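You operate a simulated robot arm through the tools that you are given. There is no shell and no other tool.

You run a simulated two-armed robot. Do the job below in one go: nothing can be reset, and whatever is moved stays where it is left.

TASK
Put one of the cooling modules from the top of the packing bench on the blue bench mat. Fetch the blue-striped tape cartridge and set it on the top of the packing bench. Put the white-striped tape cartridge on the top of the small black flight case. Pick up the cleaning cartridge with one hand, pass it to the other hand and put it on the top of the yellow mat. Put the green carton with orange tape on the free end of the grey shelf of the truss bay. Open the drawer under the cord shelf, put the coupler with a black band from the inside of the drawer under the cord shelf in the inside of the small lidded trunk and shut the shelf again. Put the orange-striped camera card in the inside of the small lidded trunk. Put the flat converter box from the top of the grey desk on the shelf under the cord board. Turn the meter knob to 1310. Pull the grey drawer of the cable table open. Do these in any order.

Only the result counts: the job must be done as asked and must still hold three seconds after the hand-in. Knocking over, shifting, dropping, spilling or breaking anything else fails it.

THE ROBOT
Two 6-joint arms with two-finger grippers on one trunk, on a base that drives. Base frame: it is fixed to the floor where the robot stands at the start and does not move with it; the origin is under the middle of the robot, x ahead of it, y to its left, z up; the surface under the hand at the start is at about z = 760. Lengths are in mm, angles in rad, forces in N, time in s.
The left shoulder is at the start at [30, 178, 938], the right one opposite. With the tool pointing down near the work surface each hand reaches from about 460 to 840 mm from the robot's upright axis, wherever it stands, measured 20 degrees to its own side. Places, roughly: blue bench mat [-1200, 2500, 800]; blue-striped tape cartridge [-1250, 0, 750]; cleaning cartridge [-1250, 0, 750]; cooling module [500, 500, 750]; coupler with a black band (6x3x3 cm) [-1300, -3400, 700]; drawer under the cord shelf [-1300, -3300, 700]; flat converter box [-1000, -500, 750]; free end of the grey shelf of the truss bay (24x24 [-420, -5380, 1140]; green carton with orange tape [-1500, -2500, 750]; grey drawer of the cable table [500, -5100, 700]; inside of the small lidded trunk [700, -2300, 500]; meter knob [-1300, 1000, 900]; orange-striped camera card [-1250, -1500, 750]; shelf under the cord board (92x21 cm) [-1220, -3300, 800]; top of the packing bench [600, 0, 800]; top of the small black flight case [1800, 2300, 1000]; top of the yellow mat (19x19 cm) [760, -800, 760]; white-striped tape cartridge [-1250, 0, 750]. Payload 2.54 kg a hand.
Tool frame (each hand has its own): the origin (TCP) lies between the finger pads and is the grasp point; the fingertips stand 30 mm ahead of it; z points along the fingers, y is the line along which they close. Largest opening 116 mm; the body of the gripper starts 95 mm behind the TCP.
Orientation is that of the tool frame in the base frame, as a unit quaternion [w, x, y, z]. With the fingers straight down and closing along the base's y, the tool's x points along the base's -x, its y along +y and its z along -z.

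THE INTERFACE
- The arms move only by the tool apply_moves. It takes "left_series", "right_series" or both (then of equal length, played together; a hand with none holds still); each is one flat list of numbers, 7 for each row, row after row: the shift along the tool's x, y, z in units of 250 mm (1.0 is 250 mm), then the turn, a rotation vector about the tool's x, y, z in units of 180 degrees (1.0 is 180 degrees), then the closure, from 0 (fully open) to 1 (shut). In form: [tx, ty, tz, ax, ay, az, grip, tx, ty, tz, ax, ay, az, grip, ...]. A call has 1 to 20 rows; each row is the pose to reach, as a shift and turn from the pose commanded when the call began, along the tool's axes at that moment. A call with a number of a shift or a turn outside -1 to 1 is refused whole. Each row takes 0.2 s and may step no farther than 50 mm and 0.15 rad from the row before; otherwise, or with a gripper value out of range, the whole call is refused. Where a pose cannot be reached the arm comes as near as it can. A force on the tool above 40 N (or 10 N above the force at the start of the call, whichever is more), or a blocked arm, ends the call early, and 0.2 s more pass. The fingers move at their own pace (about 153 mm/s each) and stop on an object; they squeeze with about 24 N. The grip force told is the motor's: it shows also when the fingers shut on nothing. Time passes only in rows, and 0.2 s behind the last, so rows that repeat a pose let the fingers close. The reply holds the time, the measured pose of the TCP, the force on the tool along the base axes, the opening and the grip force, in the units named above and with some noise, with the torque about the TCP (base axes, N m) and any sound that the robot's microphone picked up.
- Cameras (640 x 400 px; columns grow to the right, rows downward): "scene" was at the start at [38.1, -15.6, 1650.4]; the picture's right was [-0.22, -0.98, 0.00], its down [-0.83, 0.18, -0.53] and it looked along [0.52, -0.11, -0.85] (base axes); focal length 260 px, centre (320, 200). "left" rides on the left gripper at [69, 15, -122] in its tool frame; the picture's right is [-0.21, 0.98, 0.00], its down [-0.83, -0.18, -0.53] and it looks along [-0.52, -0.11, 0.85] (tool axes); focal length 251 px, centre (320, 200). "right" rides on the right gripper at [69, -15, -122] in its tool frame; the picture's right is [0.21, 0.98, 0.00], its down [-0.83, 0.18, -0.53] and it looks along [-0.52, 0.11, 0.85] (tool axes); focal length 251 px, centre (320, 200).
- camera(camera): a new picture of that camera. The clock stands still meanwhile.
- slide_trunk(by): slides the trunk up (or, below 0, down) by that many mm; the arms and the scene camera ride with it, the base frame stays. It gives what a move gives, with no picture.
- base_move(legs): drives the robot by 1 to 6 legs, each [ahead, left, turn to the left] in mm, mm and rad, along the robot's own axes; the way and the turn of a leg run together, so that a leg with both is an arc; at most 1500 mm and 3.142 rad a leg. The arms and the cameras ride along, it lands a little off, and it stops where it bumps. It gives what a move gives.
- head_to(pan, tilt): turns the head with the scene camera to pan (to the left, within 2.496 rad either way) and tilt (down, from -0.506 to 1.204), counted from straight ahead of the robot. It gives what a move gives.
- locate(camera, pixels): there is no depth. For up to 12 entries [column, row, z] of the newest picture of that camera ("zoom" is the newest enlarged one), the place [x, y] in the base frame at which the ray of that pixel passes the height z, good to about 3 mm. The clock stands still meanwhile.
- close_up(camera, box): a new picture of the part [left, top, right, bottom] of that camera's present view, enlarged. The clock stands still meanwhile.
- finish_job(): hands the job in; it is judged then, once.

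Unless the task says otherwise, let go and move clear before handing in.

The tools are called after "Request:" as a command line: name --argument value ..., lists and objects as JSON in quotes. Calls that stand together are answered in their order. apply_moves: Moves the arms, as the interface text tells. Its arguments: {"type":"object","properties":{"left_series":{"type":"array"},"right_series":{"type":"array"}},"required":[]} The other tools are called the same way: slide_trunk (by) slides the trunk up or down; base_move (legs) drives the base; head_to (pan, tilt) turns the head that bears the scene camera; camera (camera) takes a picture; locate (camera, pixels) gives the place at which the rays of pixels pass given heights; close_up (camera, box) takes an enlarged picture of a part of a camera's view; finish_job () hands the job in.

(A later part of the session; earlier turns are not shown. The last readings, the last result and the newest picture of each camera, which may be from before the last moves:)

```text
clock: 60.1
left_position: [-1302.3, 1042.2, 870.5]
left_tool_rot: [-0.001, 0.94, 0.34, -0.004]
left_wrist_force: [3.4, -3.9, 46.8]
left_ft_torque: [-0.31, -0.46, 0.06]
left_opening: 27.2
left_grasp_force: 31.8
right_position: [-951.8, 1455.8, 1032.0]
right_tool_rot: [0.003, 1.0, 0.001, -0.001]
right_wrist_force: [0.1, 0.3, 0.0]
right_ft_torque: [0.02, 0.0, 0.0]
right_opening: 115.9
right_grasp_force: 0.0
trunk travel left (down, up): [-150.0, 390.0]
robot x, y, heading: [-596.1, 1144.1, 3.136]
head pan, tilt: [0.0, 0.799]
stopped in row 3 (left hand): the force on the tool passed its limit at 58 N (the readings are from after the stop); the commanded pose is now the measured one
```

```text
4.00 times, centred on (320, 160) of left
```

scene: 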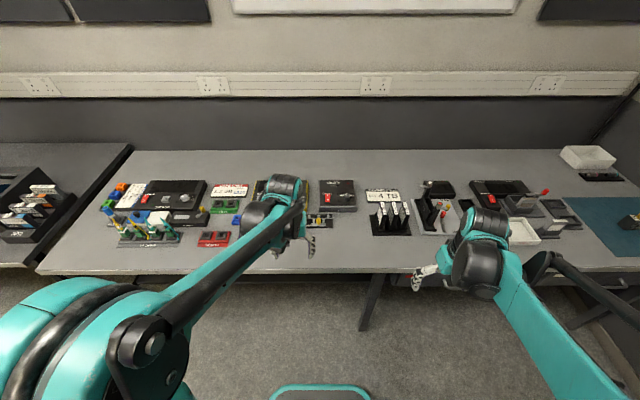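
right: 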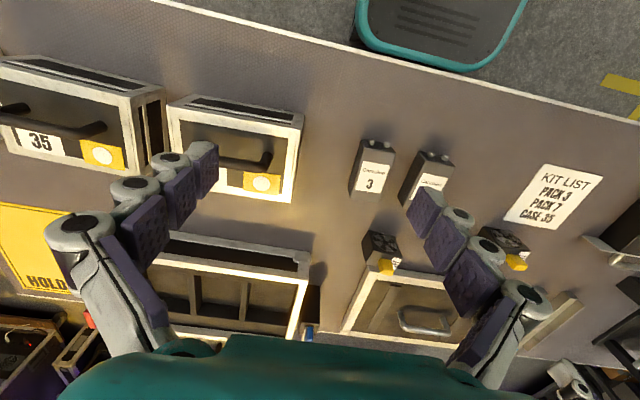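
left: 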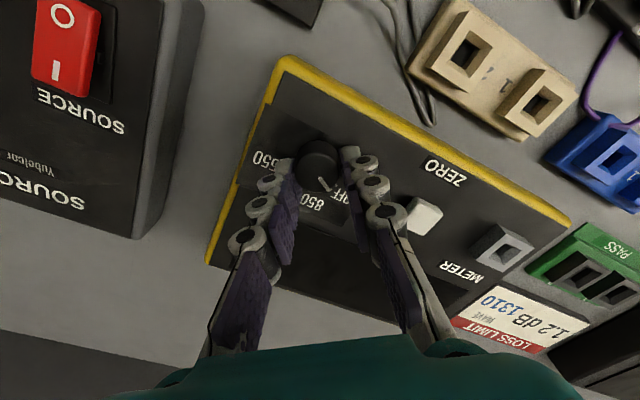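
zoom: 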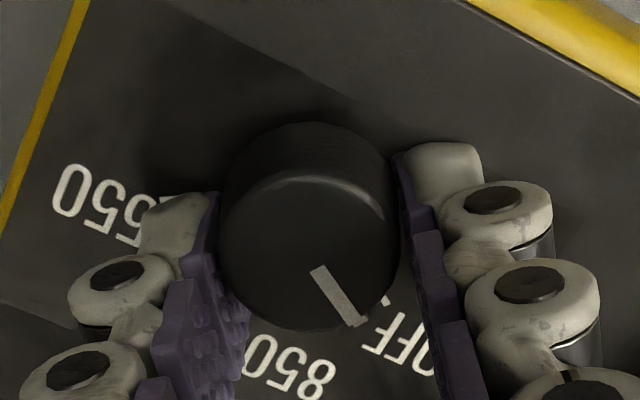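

The fingers do flank the knob well. I lift 4 mm to relieve the panel contact, then turn the hand 75° clockwise (from above).

Request:
apply_moves --left_series '[0, 0, -0.016, 0, 0, 0, 0.95, 0, 0, -0.016, 0, 0, 0, 0.95, 0, 0, -0.016, 0, 0, 0.044, 0.95, 0, 0, -0.016, 0, 0, 0.088, 0.95, 0, 0, -0.016, 0, 0, 0.132, 0.95, 0, 0, -0.016, 0, 0, 0.176, 0.95, 0, 0, -0.016, 0, 0, 0.22, 0.95, 0, 0, -0.016, 0, 0, 0.264, 0.95, 0, 0, -0.016, 0, 0, 0.308, 0.95, 0, 0, -0.016, 0, 0, 0.352, 0.95, 0, 0, -0.016, 0, 0, 0.396, 0.95, 0, 0, -0.016, 0, 0, 0.42, 0.95, 0, 0, -0.016, 0, 0, 0.42, 0.95]'

Request:
close_up --camera "left" --box '[240, 110, 400, 210]'

```text
clock: 63.0
left_position: [-1303.6, 1050.5, 869.1]
left_tool_rot: [-0.002, 0.951, -0.311, -0.001]
left_wrist_force: [27.6, 38.1, -1.1]
left_ft_torque: [0.73, -0.69, 0.29]
left_opening: 26.6
left_grasp_force: 44.9
right_position: [-954.0, 1459.9, 1028.8]
right_tool_rot: [0.004, 1.0, -0.001, 0.0]
right_wrist_force: [-0.9, 0.0, 0.4]
right_ft_torque: [-0.02, -0.02, 0.01]
right_opening: 116.3
right_grasp_force: 0.1
trunk travel left (down, up): [-150.0, 390.0]
robot x, y, heading: [-596.6, 1148.4, 3.133]
head pan, tilt: [0.0, 0.799]
```

```text
4.00 times, centred on (320, 160) of left
```

zoom: 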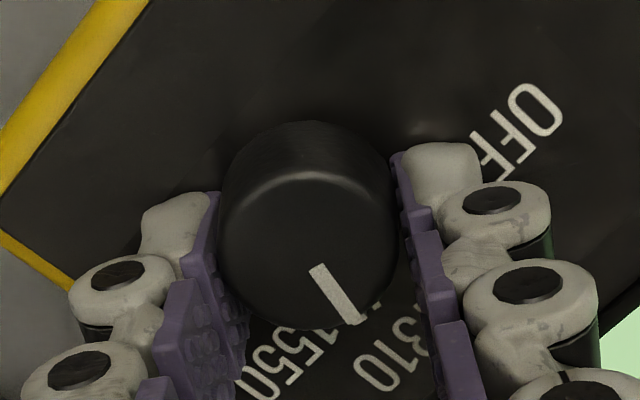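

The knob turned with the hand; the pointer is now on the 1310/1550 side. I open, rise and look from above to read it.

Request:
apply_moves --left_series '[0, 0, 0, 0, 0, 0, 0.5, 0, 0, 0, 0, 0, 0, 0.5, 0, 0, -0.15, 0, 0, 0, 0.5, 0, 0, -0.3, 0, 0, 0, 0.5, 0, 0, -0.45, 0, 0, -0.04, 0.5, 0, 0, -0.6, 0, 0, -0.08, 0.5, 0.1, 0, -0.6, 0, 0, -0.12, 0.5, 0.2, 0, -0.6, 0, 0, -0.16, 0.5]'

Request:
camera --camera "left"

```text
clock: 64.8
left_position: [-1264.0, 1014.6, 1018.6]
left_tool_rot: [0.001, 0.998, -0.061, -0.001]
left_wrist_force: [0.2, -0.7, 0.9]
left_ft_torque: [0.01, 0.0, 0.01]
left_opening: 57.8
left_grasp_force: 0.0
right_position: [-955.4, 1456.6, 1029.7]
right_tool_rot: [0.002, 1.0, -0.001, 0.0]
right_wrist_force: [0.5, 0.2, 0.6]
right_ft_torque: [0.04, -0.01, 0.0]
right_opening: 115.9
right_grasp_force: 0.2
trunk travel left (down, up): [-150.0, 390.0]
robot x, y, heading: [-596.2, 1144.7, 3.137]
head pan, tilt: [0.0, 0.799]
```

```text
taken
```

left: 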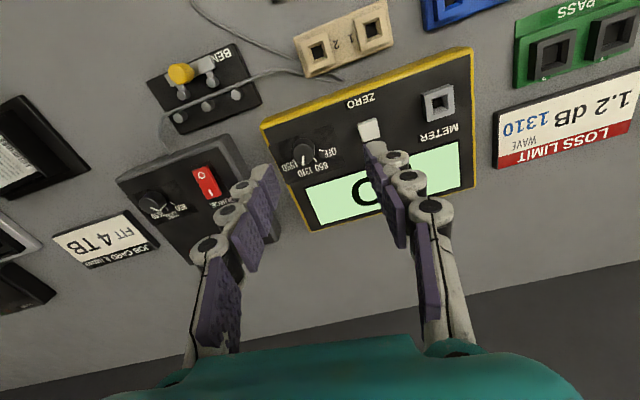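

The meter display has lit up (pixel 375,190). I zoom in on the knob and display.

Request:
close_up --camera "left" --box '[250, 110, 410, 210]'

Request:
close_up --camera "left" --box '[264, 125, 344, 175]'

```text
4.00 times, centred on (330, 160) of left
```

zoom: 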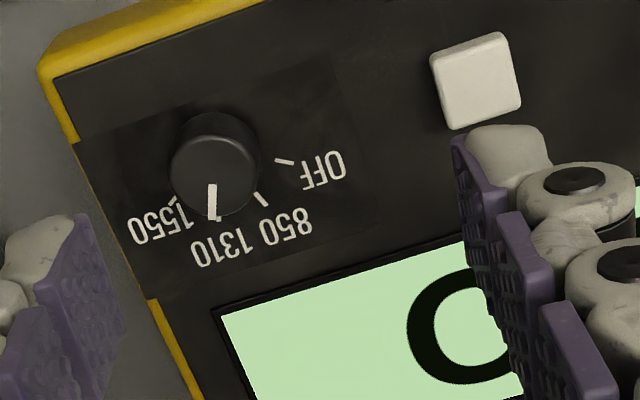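

```text
8.00 times, centred on (304, 150) of left
```

zoom: 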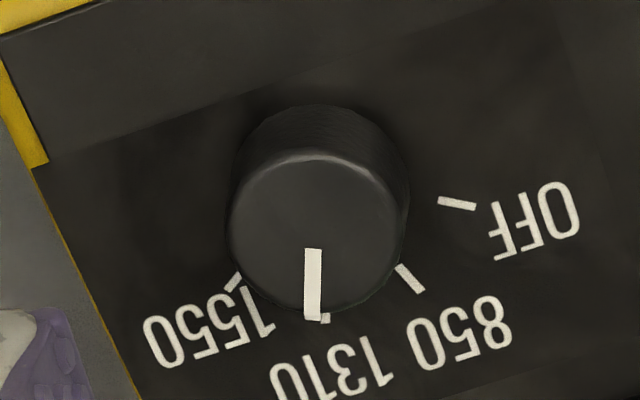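

The pointer lines up with the 1310 tick within a couple of degrees. I check the display with the scene camera.

Request:
apply_moves --left_series '[0.1, 0.12, 0, 0, 0, -0.02, 0.3, 0.2, 0.24, 0, 0, 0, -0.02, 0.3, 0.3, 0.36, 0, 0, 0, -0.02, 0.3, 0.45, 0.45, 0, 0, 0, -0.02, 0.3, 0.6, 0.52, 0, 0, 0, -0.02, 0.3]'

Request:
camera --camera "left"

Request:
close_up --camera "scene" --box '[220, 150, 380, 250]'

```text
clock: 66.0
left_position: [-1129.9, 866.5, 1018.8]
left_tool_rot: [0.001, 1.0, -0.03, -0.002]
left_wrist_force: [-0.3, 0.0, 0.6]
left_ft_torque: [0.01, 0.03, -0.01]
left_opening: 81.0
left_grasp_force: 0.0
right_position: [-955.4, 1456.4, 1029.3]
right_tool_rot: [0.002, 1.0, -0.001, 0.0]
right_wrist_force: [-0.5, -0.1, 0.0]
right_ft_torque: [0.01, 0.02, 0.0]
right_opening: 115.9
right_grasp_force: 0.0
trunk travel left (down, up): [-150.0, 390.0]
robot x, y, heading: [-596.7, 1147.5, 3.139]
head pan, tilt: [0.0, 0.799]
```

```text
taken
```

left: 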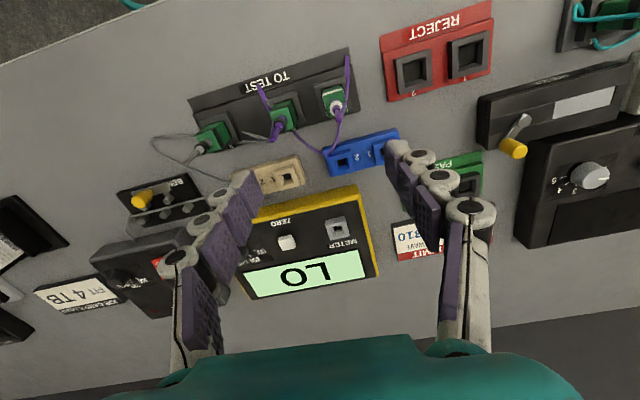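

```text
4.00 times, centred on (300, 200) of scene
```

zoom: 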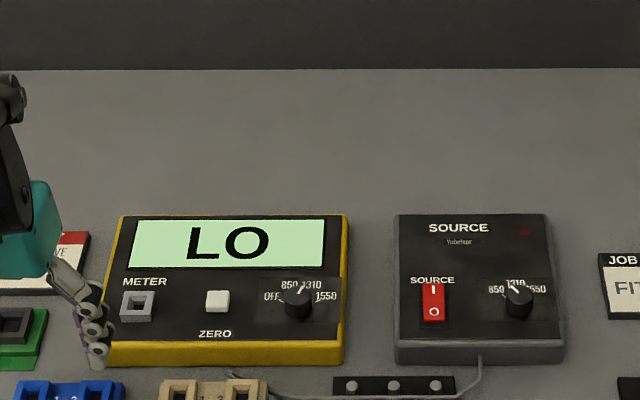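

The knob is on 1310 (display lit "LO", no light). Next I back off slightly and sidestep to the desk with the cartridges near y≈0.

Request:
base_move --legs '[[-100, 0, 0], [0, 1050, 0]]'

Request:
head_to --pan 0.0 --tilt 0.75

Request:
camera --camera "scene"

Request:
close_up --camera "scene" --box '[160, 110, 480, 310]'

Request:
camera --camera "left"

Request:
camera --camera "right"

```text
clock: 72.1
left_position: [-1043.9, -168.1, 1017.4]
left_tool_rot: [0.001, 0.999, -0.034, -0.002]
left_wrist_force: [0.1, 0.2, -0.2]
left_ft_torque: [0.05, -0.03, -0.02]
left_opening: 81.1
left_grasp_force: 0.0
right_position: [-863.1, 419.6, 1028.2]
right_tool_rot: [0.003, 1.0, -0.004, 0.0]
right_wrist_force: [-0.1, -0.5, 0.2]
right_ft_torque: [-0.01, -0.01, 0.01]
right_opening: 116.1
right_grasp_force: 0.0
trunk travel left (down, up): [-150.0, 390.0]
robot x, y, heading: [-508.3, 105.7, 3.128]
head pan, tilt: [0.0, 0.799]
```

```text
clock: 72.7
left_position: [-1042.5, -168.5, 1018.0]
left_tool_rot: [0.001, 0.999, -0.034, -0.001]
left_wrist_force: [-0.4, -0.1, -0.2]
left_ft_torque: [-0.01, 0.03, 0.01]
left_opening: 81.3
left_grasp_force: 0.1
right_position: [-863.6, 419.3, 1028.9]
right_tool_rot: [0.003, 1.0, -0.004, 0.0]
right_wrist_force: [-0.2, 1.0, -0.6]
right_ft_torque: [-0.02, 0.0, 0.01]
right_opening: 115.9
right_grasp_force: 0.1
trunk travel left (down, up): [-150.0, 390.0]
robot x, y, heading: [-507.0, 106.8, 3.128]
head pan, tilt: [0.0, 0.75]
```

```text
taken
```

scene: 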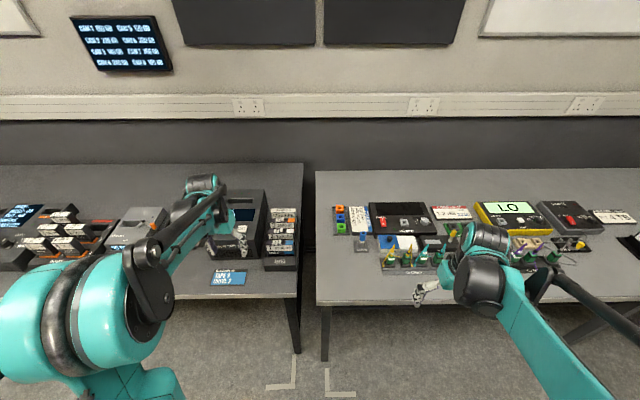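

```text
2.00 times, centred on (320, 210) of scene
```

zoom: 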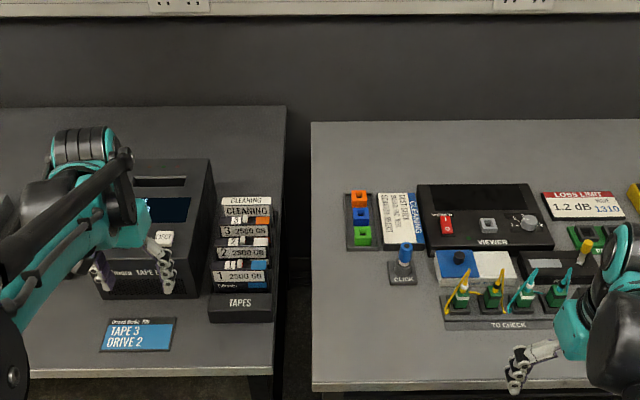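

```text
taken
```

left: 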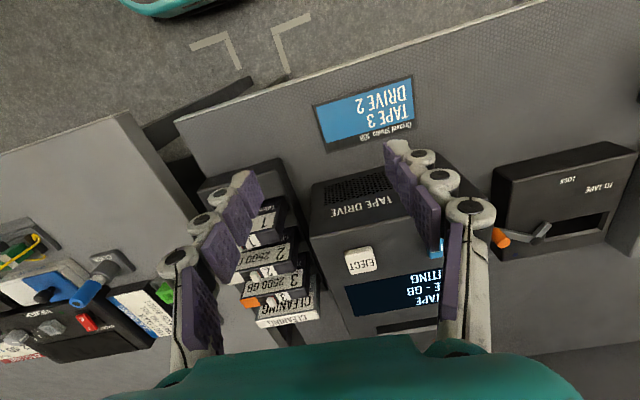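

```text
taken
```

right: 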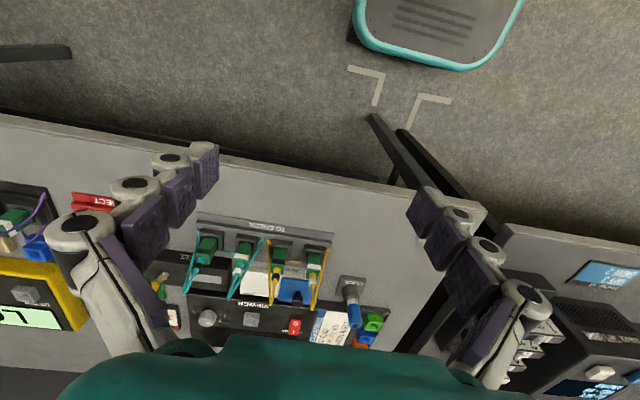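

The "TAPES" rack holds four standing cartridges (zoom 240,200-320). I locate it and zoom to identify the stripes.

Request:
close_up --camera "scene" --box '[240, 190, 320, 240]'

Request:
locate --camera "scene" --pixels '[[266, 270, 793], [297, 269, 793], [272, 210, 880], [297, 210, 880], [301, 297, 793], [280, 240, 860]]'

Request:
close_up --camera "left" --box '[180, 150, 340, 350]'

Request:
locate --camera "left" --pixels '[[244, 275, 860], [290, 305, 860], [232, 162, 793]]'

```text
8.00 times, centred on (280, 215) of scene
```

zoom: 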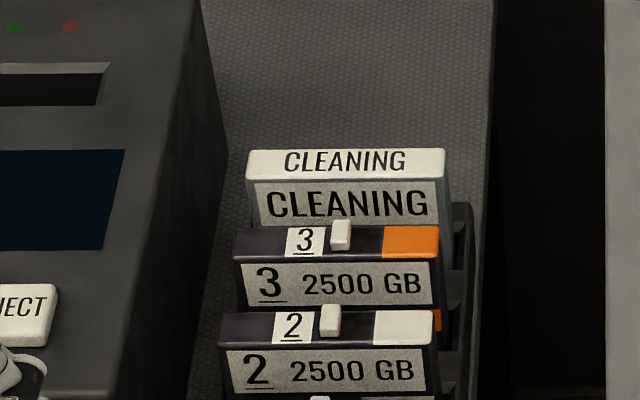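

```text
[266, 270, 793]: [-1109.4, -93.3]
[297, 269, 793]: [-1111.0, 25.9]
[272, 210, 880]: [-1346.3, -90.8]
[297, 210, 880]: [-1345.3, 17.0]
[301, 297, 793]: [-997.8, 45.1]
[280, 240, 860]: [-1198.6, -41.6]
```

```text
2.00 times, centred on (260, 250) of left
```

zoom: 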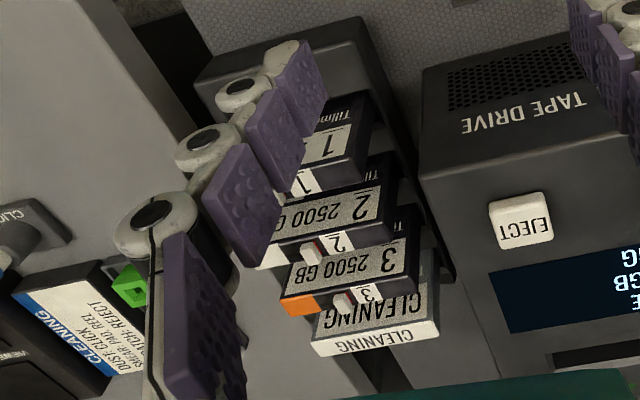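

```text
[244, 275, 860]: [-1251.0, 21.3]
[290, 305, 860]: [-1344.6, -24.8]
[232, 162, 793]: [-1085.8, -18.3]
```

The rack holds 1 = blue stripe, 2 = white stripe, 3 = orange stripe and CLEANING, in that order from the front. I move the left hand in front of the rack for a clean view.

Request:
apply_moves --left_series '[-0.05, -0.17, -0.05, 0, 0, -0.021, 0.0, -0.15, -0.34, -0.1, 0, 0, -0.021, 0.0, -0.275, -0.504, -0.12, 0, 0, -0.021, 0.0, -0.275, -0.504, -0.12, 0, 0, -0.021, 0.0]'

Request:
camera --camera "left"

Request:
close_up --camera "left" --box '[240, 100, 400, 250]'

Request:
close_up --camera "scene" --box '[220, 190, 340, 290]'

```text
refused: row 2 steps farther than a row can; nothing moved
```

```text
taken
```

left: 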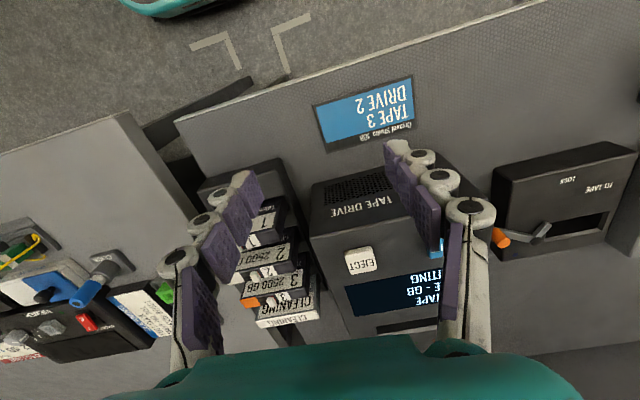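

```text
2.67 times, centred on (320, 175) of left
```

zoom: 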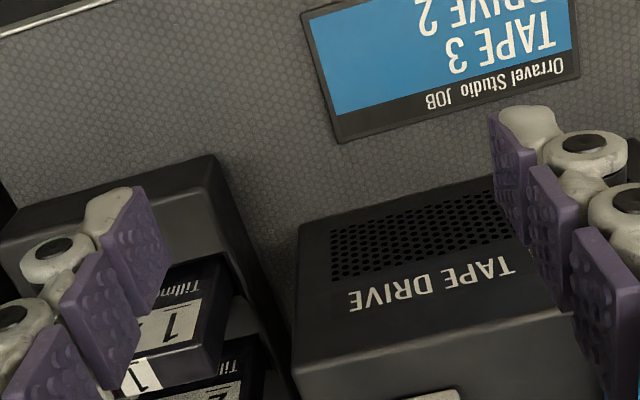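

```text
4.00 times, centred on (280, 240) of scene
```

zoom: 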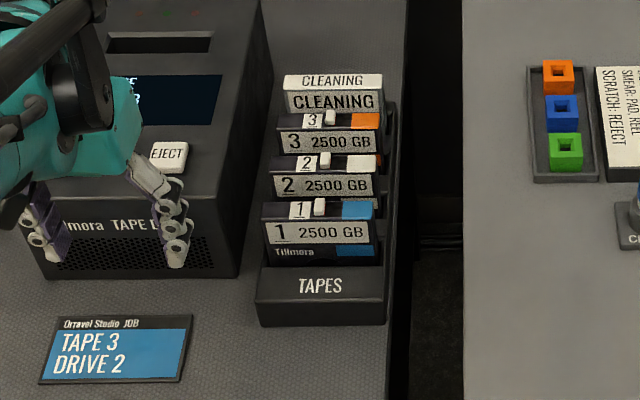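

The rows need smaller steps; I repeat the move in four steps.

Request:
apply_moves --left_series '[-0.05, -0.15, -0.05, 0, 0, -0.021, 0.0, -0.12, -0.3, -0.1, 0, 0, -0.021, 0.0, -0.2, -0.45, -0.12, 0, 0, -0.021, 0.0, -0.275, -0.504, -0.12, 0, 0, -0.021, 0.0, -0.275, -0.504, -0.12, 0, 0, -0.021, 0.0]'

Request:
camera --camera "left"

Request:
close_up --camera "left" --box '[240, 100, 400, 200]'

```text
clock: 73.9
left_position: [-1103.3, -38.0, 1048.7]
left_tool_rot: [0.001, 1.0, -0.002, -0.002]
left_wrist_force: [0.7, -0.5, 0.7]
left_ft_torque: [0.0, 0.02, -0.01]
left_opening: 116.1
left_grasp_force: 0.1
right_position: [-863.3, 420.7, 1029.1]
right_tool_rot: [0.003, 1.0, -0.004, 0.0]
right_wrist_force: [-0.1, -0.8, 0.9]
right_ft_torque: [0.0, 0.02, 0.01]
right_opening: 116.2
right_grasp_force: 0.2
trunk travel left (down, up): [-150.0, 390.0]
robot x, y, heading: [-506.3, 105.8, 3.132]
head pan, tilt: [0.0, 0.75]
```

```text
taken
```

left: 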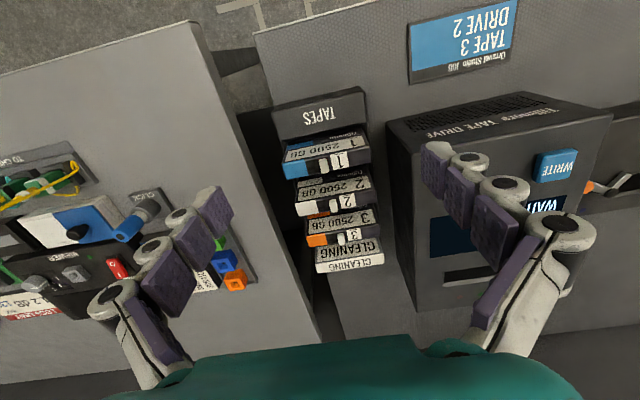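

```text
4.00 times, centred on (320, 150) of left
```

zoom: 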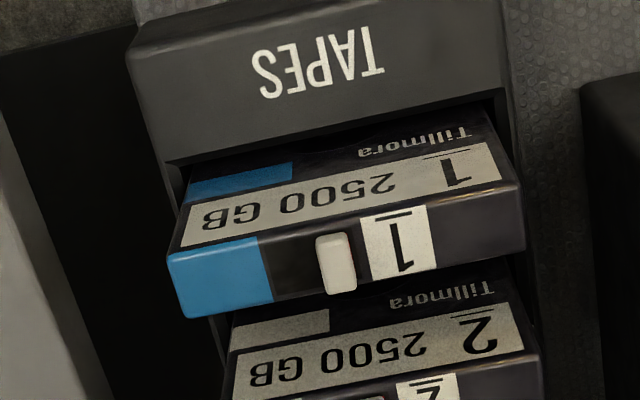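

I triangulate cartridge 1's small white tab and top edges between the scene and left cameras.

Request:
locate --camera "zoom" --pixels '[[336, 265, 850], [336, 265, 880], [336, 265, 910], [168, 258, 880], [182, 318, 880], [520, 193, 880], [526, 245, 880], [165, 165, 850], [505, 90, 850]]'

Request:
locate --camera "scene" --pixels '[[279.8, 241.5, 850], [279.8, 241.5, 880], [279.8, 241.5, 910], [265.5, 245, 880], [293, 245, 880], [266.5, 240, 880], [293, 240, 880], [264, 271.5, 793], [296, 271.5, 793], [266, 257, 830], [296, 257, 830]]'

```text
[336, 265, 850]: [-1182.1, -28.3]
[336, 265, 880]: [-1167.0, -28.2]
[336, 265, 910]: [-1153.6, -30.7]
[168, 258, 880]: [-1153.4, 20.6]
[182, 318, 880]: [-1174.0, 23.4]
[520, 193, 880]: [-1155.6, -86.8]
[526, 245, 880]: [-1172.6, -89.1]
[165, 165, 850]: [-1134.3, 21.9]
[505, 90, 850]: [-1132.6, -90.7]
```

```text
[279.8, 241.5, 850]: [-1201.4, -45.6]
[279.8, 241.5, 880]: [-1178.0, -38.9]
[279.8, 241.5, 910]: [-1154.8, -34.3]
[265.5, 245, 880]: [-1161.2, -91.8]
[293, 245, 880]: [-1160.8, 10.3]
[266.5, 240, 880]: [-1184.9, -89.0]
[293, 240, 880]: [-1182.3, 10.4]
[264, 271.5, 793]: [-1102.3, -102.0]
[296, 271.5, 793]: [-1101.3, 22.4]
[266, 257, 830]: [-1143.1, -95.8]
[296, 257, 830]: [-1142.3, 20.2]
```

Triangulation gives cartridge tops near z≈905-912, cartridge 1 at x≈−1140..−1160, y≈−84..16. I turn the left hand 90° (closing along x) and hover above cartridge 1 to verify.

Request:
apply_moves --left_series '[-0.04, 0, 0, 0, 0, -0.045, 0.6, -0.08, 0, 0, 0, 0, -0.09, 0.6, -0.12, 0, 0, 0, 0, -0.135, 0.6, -0.16, 0, 0, 0, 0, -0.18, 0.6, -0.187, -0.016, 0, 0, 0, -0.225, 0.6, -0.187, -0.016, 0, 0, 0, -0.27, 0.6, -0.187, -0.016, 0.0, 0, 0, -0.315, 0.6, -0.187, -0.016, 0.05, 0, 0, -0.36, 0.6, -0.187, -0.016, 0.1, 0, 0, -0.405, 0.6, -0.187, -0.016, 0.15, 0, 0, -0.45, 0.6, -0.187, -0.016, 0.195, 0, 0, -0.495, 0.6, -0.187, -0.016, 0.195, 0, 0, -0.5, 0.6]'

Request:
camera --camera "left"

Request:
camera --camera "scene"

```text
clock: 76.5
left_position: [-1150.1, -33.7, 999.0]
left_tool_rot: [0.0, 0.708, 0.707, -0.001]
left_wrist_force: [-1.0, -0.2, 0.8]
left_ft_torque: [-0.02, 0.01, 0.0]
left_opening: 46.4
left_grasp_force: 0.0
right_position: [-863.8, 420.6, 1030.1]
right_tool_rot: [0.002, 1.0, -0.004, 0.0]
right_wrist_force: [-0.3, 0.1, -0.9]
right_ft_torque: [0.0, -0.02, 0.01]
right_opening: 116.2
right_grasp_force: 0.0
trunk travel left (down, up): [-150.0, 390.0]
robot x, y, heading: [-505.8, 103.5, 3.127]
head pan, tilt: [0.0, 0.75]
```

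```text
taken
```

left: 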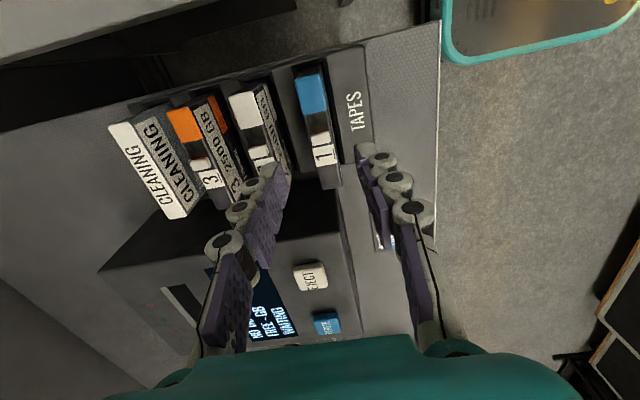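

```text
taken
```

scene: 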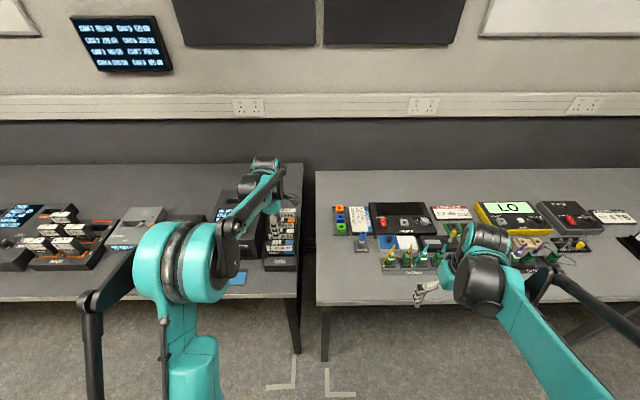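

Seen from the side, cartridge 1 (blue end at pixel 310,80) lies close to the mid-line of the tips (285,175)/(358,155). I locate its edges at the top height.

Request:
close_up --camera "left" --box '[160, 50, 400, 200]'

Request:
locate --camera "left" --pixels '[[295, 78, 910], [322, 72, 910], [320, 165, 910], [331, 160, 910], [230, 97, 910], [252, 92, 910], [254, 160, 910], [269, 156, 910], [168, 113, 910], [109, 127, 910], [309, 77, 900], [326, 163, 900]]'

```text
2.67 times, centred on (280, 125) of left
```

zoom: 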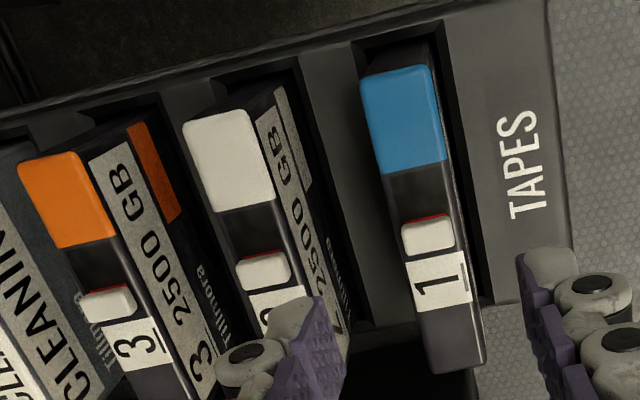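

```text
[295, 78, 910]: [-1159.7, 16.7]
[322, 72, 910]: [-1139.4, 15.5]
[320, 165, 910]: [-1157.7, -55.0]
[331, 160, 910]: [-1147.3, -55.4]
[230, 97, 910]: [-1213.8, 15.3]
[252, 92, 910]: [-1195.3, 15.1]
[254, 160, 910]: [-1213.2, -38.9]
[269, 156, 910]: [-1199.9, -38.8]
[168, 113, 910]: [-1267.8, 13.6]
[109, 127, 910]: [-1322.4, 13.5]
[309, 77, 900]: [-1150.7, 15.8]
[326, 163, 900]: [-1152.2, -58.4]
```

Cartridge 1 is centred at x≈−1150, and pitch is ~54 mm, so both fingers have room. I descend, close and lift it straight up.

Request:
apply_moves --left_series '[0, 0, 0.15, 0, 0, 0, 0.6, 0, 0, 0.3, 0, 0, 0, 0.6, 0, 0, 0.42, 0, 0, 0, 0.6, 0, 0, 0.42, 0, 0, 0, 0.9, 0, 0, 0.42, 0, 0, 0, 0.9, 0, 0, 0.42, 0, 0, 0, 0.9]'

Request:
camera --camera "left"

```text
clock: 77.9
left_position: [-1151.9, -32.9, 895.4]
left_tool_rot: [-0.001, 0.708, 0.706, -0.002]
left_wrist_force: [-1.2, -0.1, 0.4]
left_ft_torque: [0.0, 0.04, 0.0]
left_opening: 21.5
left_grasp_force: 23.7
right_position: [-864.5, 420.5, 1028.7]
right_tool_rot: [0.003, 1.0, -0.004, 0.001]
right_wrist_force: [0.3, -0.1, -0.4]
right_ft_torque: [0.05, -0.03, 0.02]
right_opening: 115.9
right_grasp_force: 0.1
trunk travel left (down, up): [-150.0, 390.0]
robot x, y, heading: [-507.7, 104.7, 3.132]
head pan, tilt: [0.0, 0.75]
```

```text
taken
```

left: 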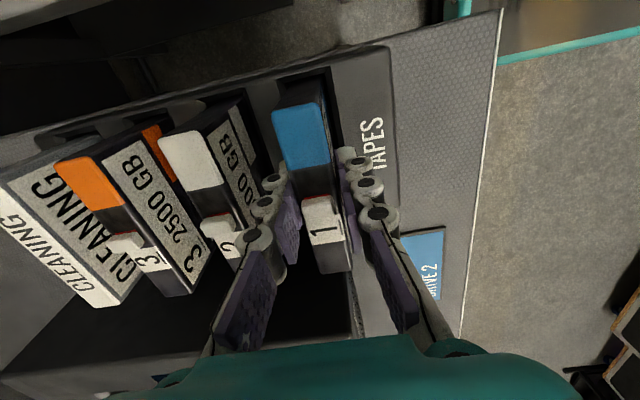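

Cartridge 1 is gripped (21.5 mm, 24 N). I lift it straight up 140 mm.

Request:
apply_moves --left_series '[0, 0, -0.1, 0, 0, 0, 0.9, 0, 0, -0.25, 0, 0, 0, 0.9, 0, 0, -0.4, 0, 0, 0, 0.9, 0, 0, -0.55, 0, 0, 0, 0.9, 0, 0, -0.62, 0, 0, 0, 0.9]'

Request:
camera --camera "left"

Request:
close_up --camera "scene" --box '[220, 150, 340, 290]'

```text
clock: 79.1
left_position: [-1150.8, -33.7, 1048.7]
left_tool_rot: [-0.001, 0.708, 0.706, -0.002]
left_wrist_force: [0.1, 0.4, -1.5]
left_ft_torque: [-0.02, -0.01, 0.0]
left_opening: 21.6
left_grasp_force: 24.3
right_position: [-864.2, 420.3, 1028.8]
right_tool_rot: [0.002, 1.0, -0.004, -0.001]
right_wrist_force: [-0.1, -0.6, 0.0]
right_ft_torque: [0.02, 0.01, 0.02]
right_opening: 116.1
right_grasp_force: 0.0
trunk travel left (down, up): [-150.0, 390.0]
robot x, y, heading: [-510.7, 104.9, 3.13]
head pan, tilt: [0.0, 0.75]
```

```text
taken
```

left: 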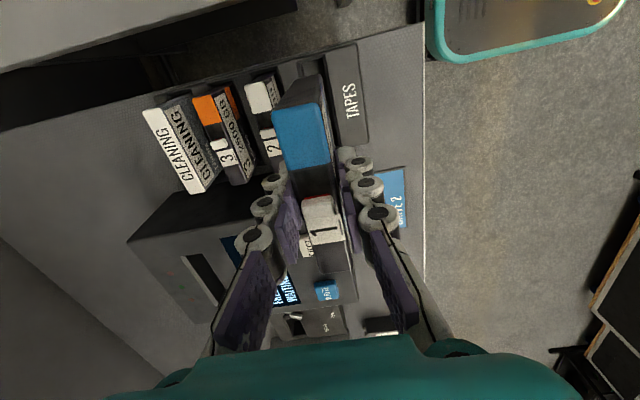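

```text
2.86 times, centred on (280, 220) of scene
```

zoom: 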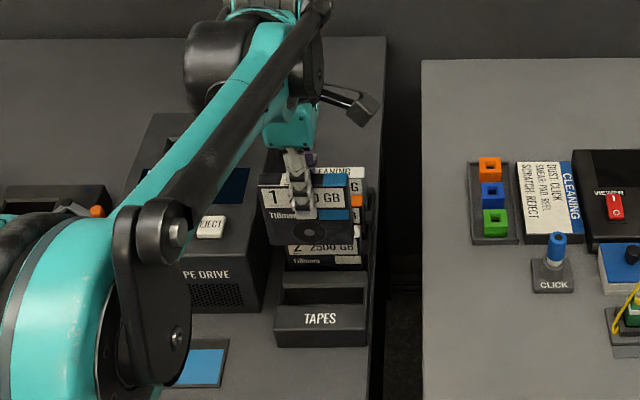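

The blue cartridge is in the left hand. I pull it back, sidestep left 255 mm and bring the right hand over the white-striped cartridge 2.

Request:
apply_moves --left_series '[0, 0.19, 0, 0, 0, 0, 0.9, 0, 0.38, 0, 0, 0, 0, 0.9, 0, 0.57, 0, 0, 0, 0, 0.9, 0, 0.66, 0, 0, 0, 0, 0.9]'

Request:
base_move --legs '[[0, 255, 0]]'

```text
clock: 80.1
left_position: [-984.5, -33.9, 1049.4]
left_tool_rot: [-0.001, 0.708, 0.706, -0.002]
left_wrist_force: [0.3, -0.3, -1.5]
left_ft_torque: [0.02, -0.02, -0.01]
left_opening: 21.6
left_grasp_force: 24.0
right_position: [-863.8, 418.8, 1029.4]
right_tool_rot: [0.002, 1.0, -0.004, 0.0]
right_wrist_force: [0.1, -0.4, -0.9]
right_ft_torque: [-0.01, -0.01, 0.01]
right_opening: 116.0
right_grasp_force: 0.0
trunk travel left (down, up): [-150.0, 390.0]
robot x, y, heading: [-507.7, 105.6, 3.128]
head pan, tilt: [0.0, 0.75]
```

```text
clock: 81.9
left_position: [-987.0, -290.1, 1049.1]
left_tool_rot: [-0.002, 0.708, 0.707, -0.001]
left_wrist_force: [-0.4, -1.1, -2.7]
left_ft_torque: [0.05, 0.01, 0.01]
left_opening: 21.3
left_grasp_force: 23.9
right_position: [-868.4, 164.8, 1029.3]
right_tool_rot: [0.003, 1.0, -0.004, -0.001]
right_wrist_force: [-0.4, 0.4, 0.1]
right_ft_torque: [0.06, 0.03, 0.0]
right_opening: 115.9
right_grasp_force: 0.0
trunk travel left (down, up): [-150.0, 390.0]
robot x, y, heading: [-510.5, -150.2, 3.13]
head pan, tilt: [0.0, 0.75]
```

Now the right hand: rotate +90° and travel toward the rack in two calls.

Request:
apply_moves --right_series '[-0.1, 0.08, 0, 0, 0, 0.045, 0.6, -0.2, 0.16, 0, 0, 0, 0.09, 0.6, -0.3, 0.24, 0, 0, 0, 0.135, 0.6, -0.4, 0.32, 0, 0, 0, 0.18, 0.6, -0.5, 0.4, 0, 0, 0, 0.225, 0.6, -0.6, 0.48, 0, 0, 0, 0.27, 0.6, -0.7, 0.54, 0, 0, 0, 0.315, 0.6, -0.76, 0.6, 0, 0, 0, 0.36, 0.6, -0.82, 0.6, 0, 0, 0, 0.405, 0.6, -0.86, 0.6, 0, 0, 0, 0.45, 0.6, -0.9, 0.6, 0, 0, 0, 0.49, 0.6, -0.9, 0.6, 0, 0, 0, 0.497, 0.6]'

Request:
apply_moves --right_series '[0.1, 0.12, 0, 0, 0, 0, 0.6, 0.196, 0.24, 0, 0, 0, 0, 0.6, 0.196, 0.36, 0.06, 0, 0, 0, 0.6, 0.196, 0.444, 0.12, 0, 0, 0, 0.6, 0.196, 0.444, 0.12, 0, 0, 0, 0.6]'

Request:
camera --camera "right"

Request:
camera --camera "scene"

```text
clock: 84.5
left_position: [-987.1, -289.1, 1048.3]
left_tool_rot: [-0.001, 0.707, 0.707, -0.002]
left_wrist_force: [-0.4, 0.2, -2.6]
left_ft_torque: [0.02, 0.02, 0.0]
left_opening: 21.4
left_grasp_force: 23.8
right_position: [-1093.4, 16.1, 1030.2]
right_tool_rot: [0.002, 0.708, -0.706, 0.002]
right_wrist_force: [0.5, 0.6, 0.2]
right_ft_torque: [0.0, 0.01, 0.02]
right_opening: 46.4
right_grasp_force: 0.1
trunk travel left (down, up): [-150.0, 390.0]
robot x, y, heading: [-510.2, -149.0, 3.135]
head pan, tilt: [0.0, 0.75]
```

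```text
clock: 85.7
left_position: [-987.1, -289.0, 1048.7]
left_tool_rot: [-0.001, 0.707, 0.707, -0.002]
left_wrist_force: [-0.5, 0.0, -1.7]
left_ft_torque: [-0.02, 0.03, 0.01]
left_opening: 21.5
left_grasp_force: 24.3
right_position: [-1204.5, -32.4, 998.7]
right_tool_rot: [0.001, 0.709, -0.705, 0.002]
right_wrist_force: [-1.0, 0.2, 0.3]
right_ft_torque: [-0.02, 0.0, -0.02]
right_opening: 46.5
right_grasp_force: 0.1
trunk travel left (down, up): [-150.0, 390.0]
robot x, y, heading: [-510.4, -149.9, 3.13]
head pan, tilt: [0.0, 0.75]
```

```text
taken
```

right: 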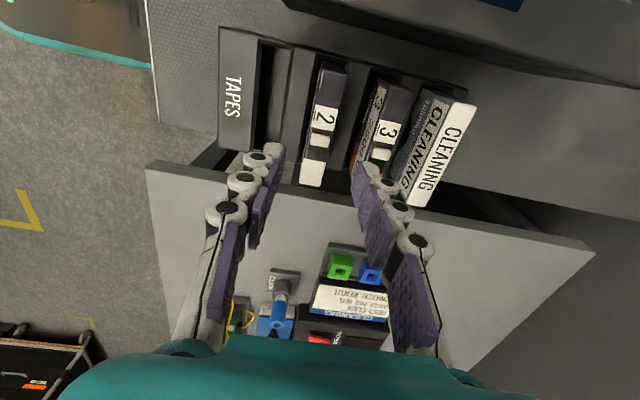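

```text
taken
```

scene: 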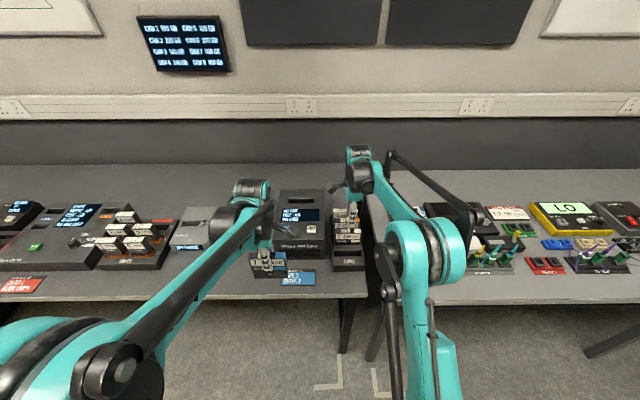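

Cartridge 2 (white end at pixel 312,172) is between the right fingertips. I verify its x before descending.

Request:
locate --camera "right" --pixels '[[299, 183, 910], [321, 186, 910], [321, 70, 910], [346, 74, 910], [377, 85, 910], [412, 92, 910], [318, 120, 910]]'

Request:
close_up --camera "right" --box '[220, 50, 460, 200]'

```text
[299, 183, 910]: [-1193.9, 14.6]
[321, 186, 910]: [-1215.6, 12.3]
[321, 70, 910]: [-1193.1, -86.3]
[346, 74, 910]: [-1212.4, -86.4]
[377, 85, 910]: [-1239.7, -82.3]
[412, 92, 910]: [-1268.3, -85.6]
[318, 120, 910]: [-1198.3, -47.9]
```

```text
2.67 times, centred on (340, 125) of right
```

zoom: 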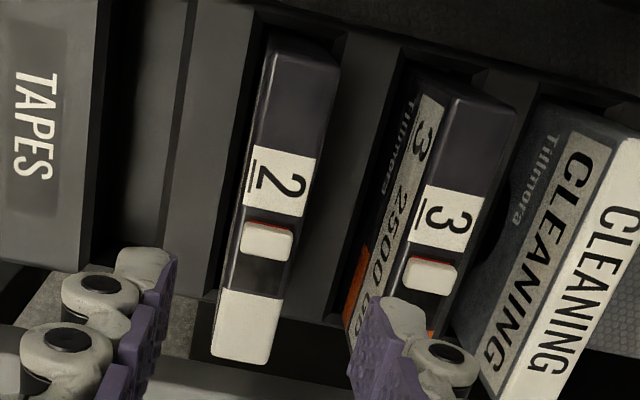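

Cartridge 2 is centred at x≈−1204 as commanded. I descend, grip and lift it.

Request:
apply_moves --right_series '[0, 0, 0.15, 0, 0, 0, 0.6, 0, 0, 0.3, 0, 0, 0, 0.6, 0, 0, 0.42, 0, 0, 0, 0.6, 0, 0, 0.42, 0, 0, 0, 0.9, 0, 0, 0.42, 0, 0, 0, 0.9, 0, 0, 0.42, 0, 0, 0, 0.9, 0, 0, 0.3, 0, 0, 0, 0.9, 0, 0, 0.15, 0, 0, 0, 0.9, 0, 0, 0.0, 0, 0, 0, 0.9, 0, 0, -0.15, 0, 0, 0, 0.9, 0, 0, -0.2, 0, 0, 0, 0.9]'

Request:
camera --camera "right"

```text
clock: 88.1
left_position: [-987.1, -289.6, 1049.9]
left_tool_rot: [-0.002, 0.707, 0.707, -0.002]
left_wrist_force: [0.2, 0.2, -2.0]
left_ft_torque: [0.0, 0.05, 0.0]
left_opening: 21.6
left_grasp_force: 23.9
right_position: [-1204.5, -34.3, 1049.9]
right_tool_rot: [0.002, 0.708, -0.706, 0.002]
right_wrist_force: [-0.1, 0.2, -1.8]
right_ft_torque: [0.0, 0.0, -0.02]
right_opening: 21.6
right_grasp_force: 24.2
trunk travel left (down, up): [-150.0, 390.0]
robot x, y, heading: [-509.8, -149.4, 3.13]
head pan, tilt: [0.0, 0.75]
```

```text
taken
```

right: 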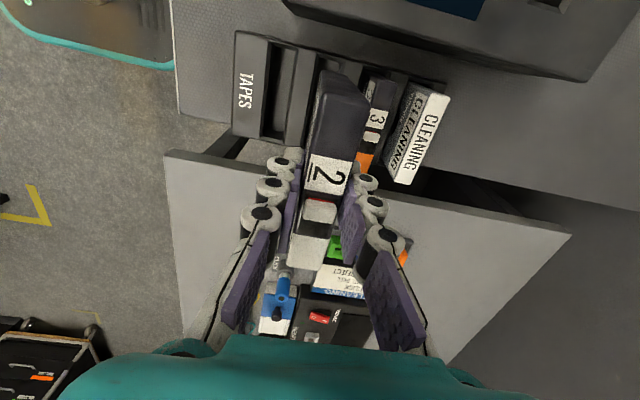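

Both cartridges are held. I retract the right hand, back off, turn around and drive to the packing bench.

Request:
apply_moves --right_series '[0, -0.19, 0, 0, 0, 0, 0.9, 0, -0.38, 0, 0, 0, 0, 0.9, 0, -0.57, 0, 0, 0, 0, 0.9, -0.1, -0.74, 0, 0, 0, 0, 0.9, -0.25, -0.86, 0, 0, 0, 0, 0.9, -0.4, -0.92, 0, 0, 0, 0, 0.9]'

Request:
base_move --legs '[[-180, 0, 0], [0, 0, 3.141]]'

Request:
head_to --pan 0.0 --tilt 0.85

Request:
camera --camera "scene"

```text
clock: 89.5
left_position: [-987.0, -288.2, 1048.9]
left_tool_rot: [-0.001, 0.707, 0.707, -0.002]
left_wrist_force: [0.2, -0.5, -2.6]
left_ft_torque: [0.01, -0.01, -0.01]
left_opening: 21.5
left_grasp_force: 23.7
right_position: [-974.2, 70.4, 1049.1]
right_tool_rot: [0.003, 0.709, -0.705, 0.002]
right_wrist_force: [1.4, 0.8, -1.6]
right_ft_torque: [0.0, 0.01, -0.01]
right_opening: 21.5
right_grasp_force: 24.1
trunk travel left (down, up): [-150.0, 390.0]
robot x, y, heading: [-509.1, -143.0, 3.135]
head pan, tilt: [0.0, 0.75]
```

```text
clock: 98.4
left_position: [150.7, -16.5, 1049.1]
left_tool_rot: [0.001, -0.702, 0.712, -0.001]
left_wrist_force: [0.2, -0.1, -1.9]
left_ft_torque: [0.0, -0.01, -0.01]
left_opening: 21.3
left_grasp_force: 23.7
right_position: [133.5, -373.3, 1049.6]
right_tool_rot: [-0.002, 0.711, 0.703, 0.003]
right_wrist_force: [-0.7, -0.1, -2.2]
right_ft_torque: [0.0, 0.05, 0.02]
right_opening: 21.8
right_grasp_force: 23.6
trunk travel left (down, up): [-150.0, 390.0]
robot x, y, heading: [-322.3, -149.3, -0.022]
head pan, tilt: [0.0, 0.75]
```

```text
clock: 99.0
left_position: [150.6, -16.1, 1049.4]
left_tool_rot: [0.002, -0.702, 0.712, -0.001]
left_wrist_force: [0.2, -0.2, -2.0]
left_ft_torque: [0.02, -0.01, 0.01]
left_opening: 21.7
left_grasp_force: 24.4
right_position: [132.1, -376.1, 1048.2]
right_tool_rot: [-0.002, 0.711, 0.703, 0.002]
right_wrist_force: [0.1, 1.2, -1.9]
right_ft_torque: [0.0, -0.01, -0.05]
right_opening: 21.7
right_grasp_force: 24.2
trunk travel left (down, up): [-150.0, 390.0]
robot x, y, heading: [-330.1, -150.0, -0.023]
head pan, tilt: [0.0, 0.85]
```

```text
taken
```

scene: 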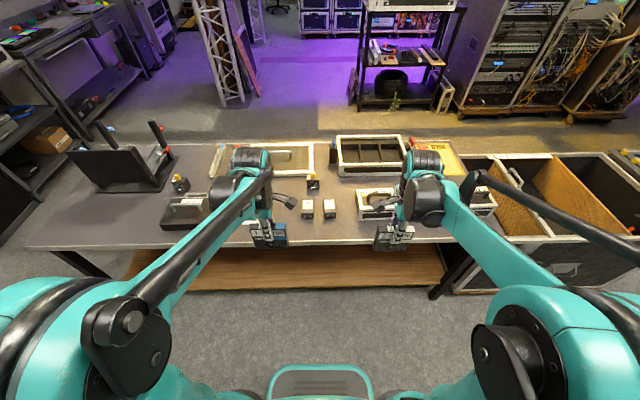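

The bench is ahead with the module's old spot free between the kit list and the frame. I drive up to it.

Request:
base_move --legs '[[0, 0, 0.022], [325, 90, 0]]'

Request:
camera --camera "scene"

Request:
close_up --camera "scene" --box '[160, 100, 400, 250]'

```text
clock: 101.6
left_position: [477.7, 86.5, 1048.0]
left_tool_rot: [0.0, 0.711, -0.704, 0.0]
left_wrist_force: [-0.4, -0.1, -2.8]
left_ft_torque: [-0.01, 0.01, 0.0]
left_opening: 21.4
left_grasp_force: 23.9
right_position: [468.9, -272.3, 1049.0]
right_tool_rot: [-0.002, 0.702, 0.712, 0.0]
right_wrist_force: [0.1, 0.2, -2.3]
right_ft_torque: [0.0, 0.01, -0.03]
right_opening: 21.6
right_grasp_force: 23.8
trunk travel left (down, up): [-150.0, 390.0]
robot x, y, heading: [3.3, -58.5, -0.0]
head pan, tilt: [0.0, 0.85]
```

```text
taken
```

scene: 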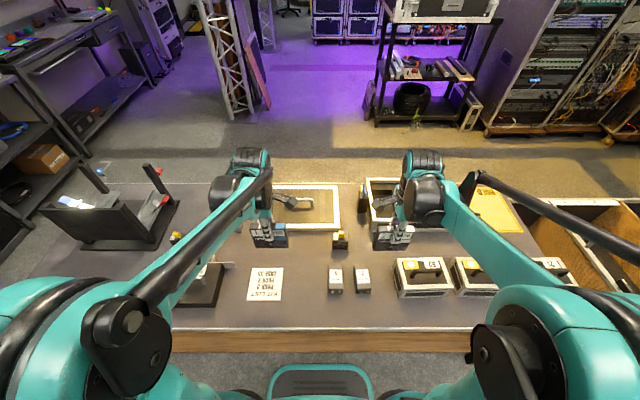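

```text
2.67 times, centred on (280, 175) of scene
```

zoom: 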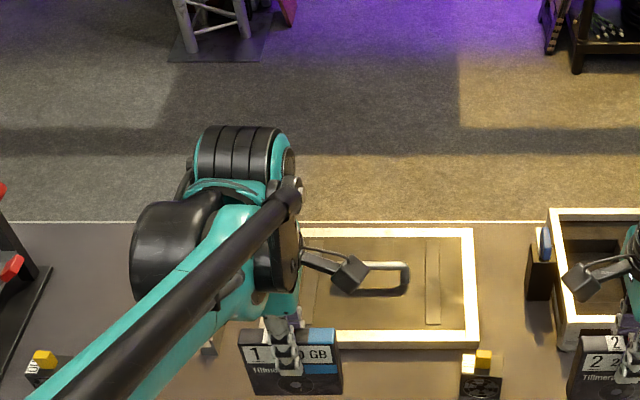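

I locate the frame's front edge and the kit list to pick the standing spot for the blue cartridge.

Request:
locate --camera "scene" --pixels '[[272, 228, 765], [338, 228, 765], [255, 268, 760], [284, 268, 760], [282, 300, 760], [333, 247, 760], [348, 247, 760], [329, 268, 760], [340, 292, 760], [210, 262, 790]]'

Request:
camera --camera "left"

```text
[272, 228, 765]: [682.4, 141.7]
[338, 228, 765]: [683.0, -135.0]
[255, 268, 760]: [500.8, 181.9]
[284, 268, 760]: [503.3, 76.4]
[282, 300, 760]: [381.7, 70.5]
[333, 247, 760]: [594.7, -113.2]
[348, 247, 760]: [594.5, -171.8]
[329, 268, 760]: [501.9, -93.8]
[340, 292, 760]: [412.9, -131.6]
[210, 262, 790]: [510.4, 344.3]
```

```text
taken
```

left: 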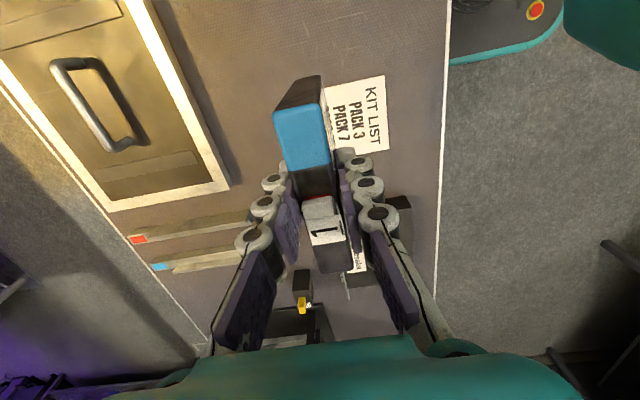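

The strip between x≈503 (kit list) and x≈670 (frame) is free. I bring the blue cartridge over (555, 60), just above the surface.

Request:
apply_moves --left_series '[0.05, -0.15, 0, 0, 0, 0, 0.9, 0.106, -0.309, 0, 0, 0, 0, 0.9, 0.106, -0.309, 0.19, 0, 0, 0, 0.9, 0.106, -0.309, 0.38, 0, 0, 0, 0.9, 0.106, -0.309, 0.56, 0, 0, 0, 0.9, 0.106, -0.309, 0.66, 0, 0, 0, 0.9, 0.106, -0.309, 0.7, 0, 0, 0, 0.9]'

Request:
camera --camera "left"

Request:
close_up --camera "scene" --box '[200, 180, 360, 280]'

```text
clock: 103.2
left_position: [554.8, 60.0, 873.2]
left_tool_rot: [-0.001, 0.711, -0.703, 0.001]
left_wrist_force: [-0.1, -0.5, -1.8]
left_ft_torque: [0.0, 0.04, 0.02]
left_opening: 21.5
left_grasp_force: 23.8
right_position: [467.4, -272.6, 1049.1]
right_tool_rot: [-0.001, 0.702, 0.712, 0.003]
right_wrist_force: [-0.4, 0.2, -1.8]
right_ft_torque: [0.0, 0.0, 0.0]
right_opening: 21.5
right_grasp_force: 24.0
trunk travel left (down, up): [-150.0, 390.0]
robot x, y, heading: [3.3, -60.3, -0.002]
head pan, tilt: [0.0, 0.85]
```

```text
taken
```

left: 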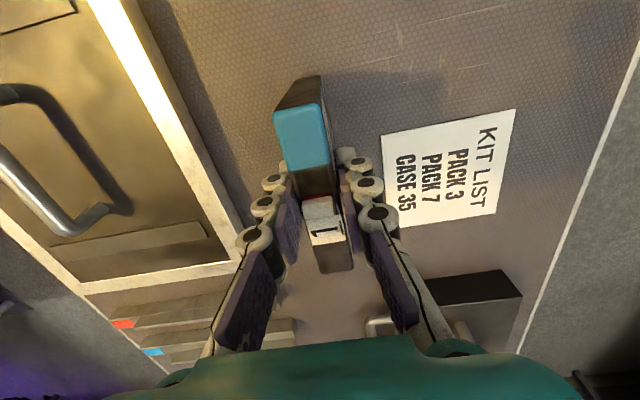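

```text
4.00 times, centred on (280, 230) of scene
```

zoom: 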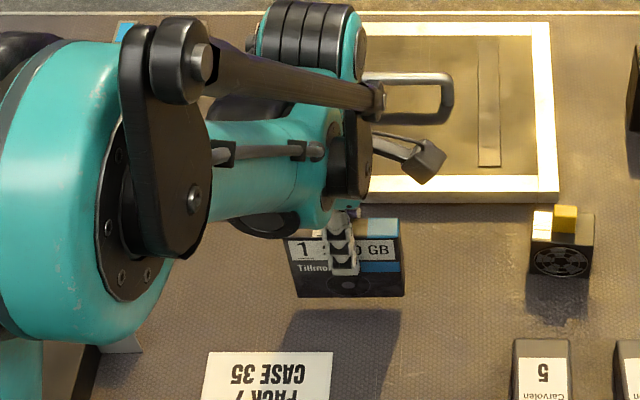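

The cartridge still floats (shadow offset). I lower it in 3 mm steps and watch for contact.

Request:
apply_moves --left_series '[0, 0, 0.016, 0, 0, 0, 0.9, 0, 0, 0.032, 0, 0, 0, 0.9, 0, 0, 0.044, 0, 0, 0, 0.9, 0, 0, 0.056, 0, 0, 0, 0.9, 0, 0, 0.066, 0, 0, 0, 0.9, 0, 0, 0.066, 0, 0, 0, 0.9]'

```text
clock: 104.6
left_position: [554.3, 59.5, 858.4]
left_tool_rot: [-0.002, 0.71, -0.704, 0.0]
left_wrist_force: [-0.2, -0.9, -2.8]
left_ft_torque: [0.02, -0.01, -0.02]
left_opening: 21.5
left_grasp_force: 24.1
right_position: [467.9, -273.2, 1050.1]
right_tool_rot: [-0.001, 0.702, 0.712, 0.002]
right_wrist_force: [0.2, 0.2, -2.2]
right_ft_torque: [0.03, 0.01, -0.01]
right_opening: 21.3
right_grasp_force: 23.8
trunk travel left (down, up): [-150.0, 390.0]
robot x, y, heading: [-0.7, -59.5, 0.007]
head pan, tilt: [0.0, 0.85]
```

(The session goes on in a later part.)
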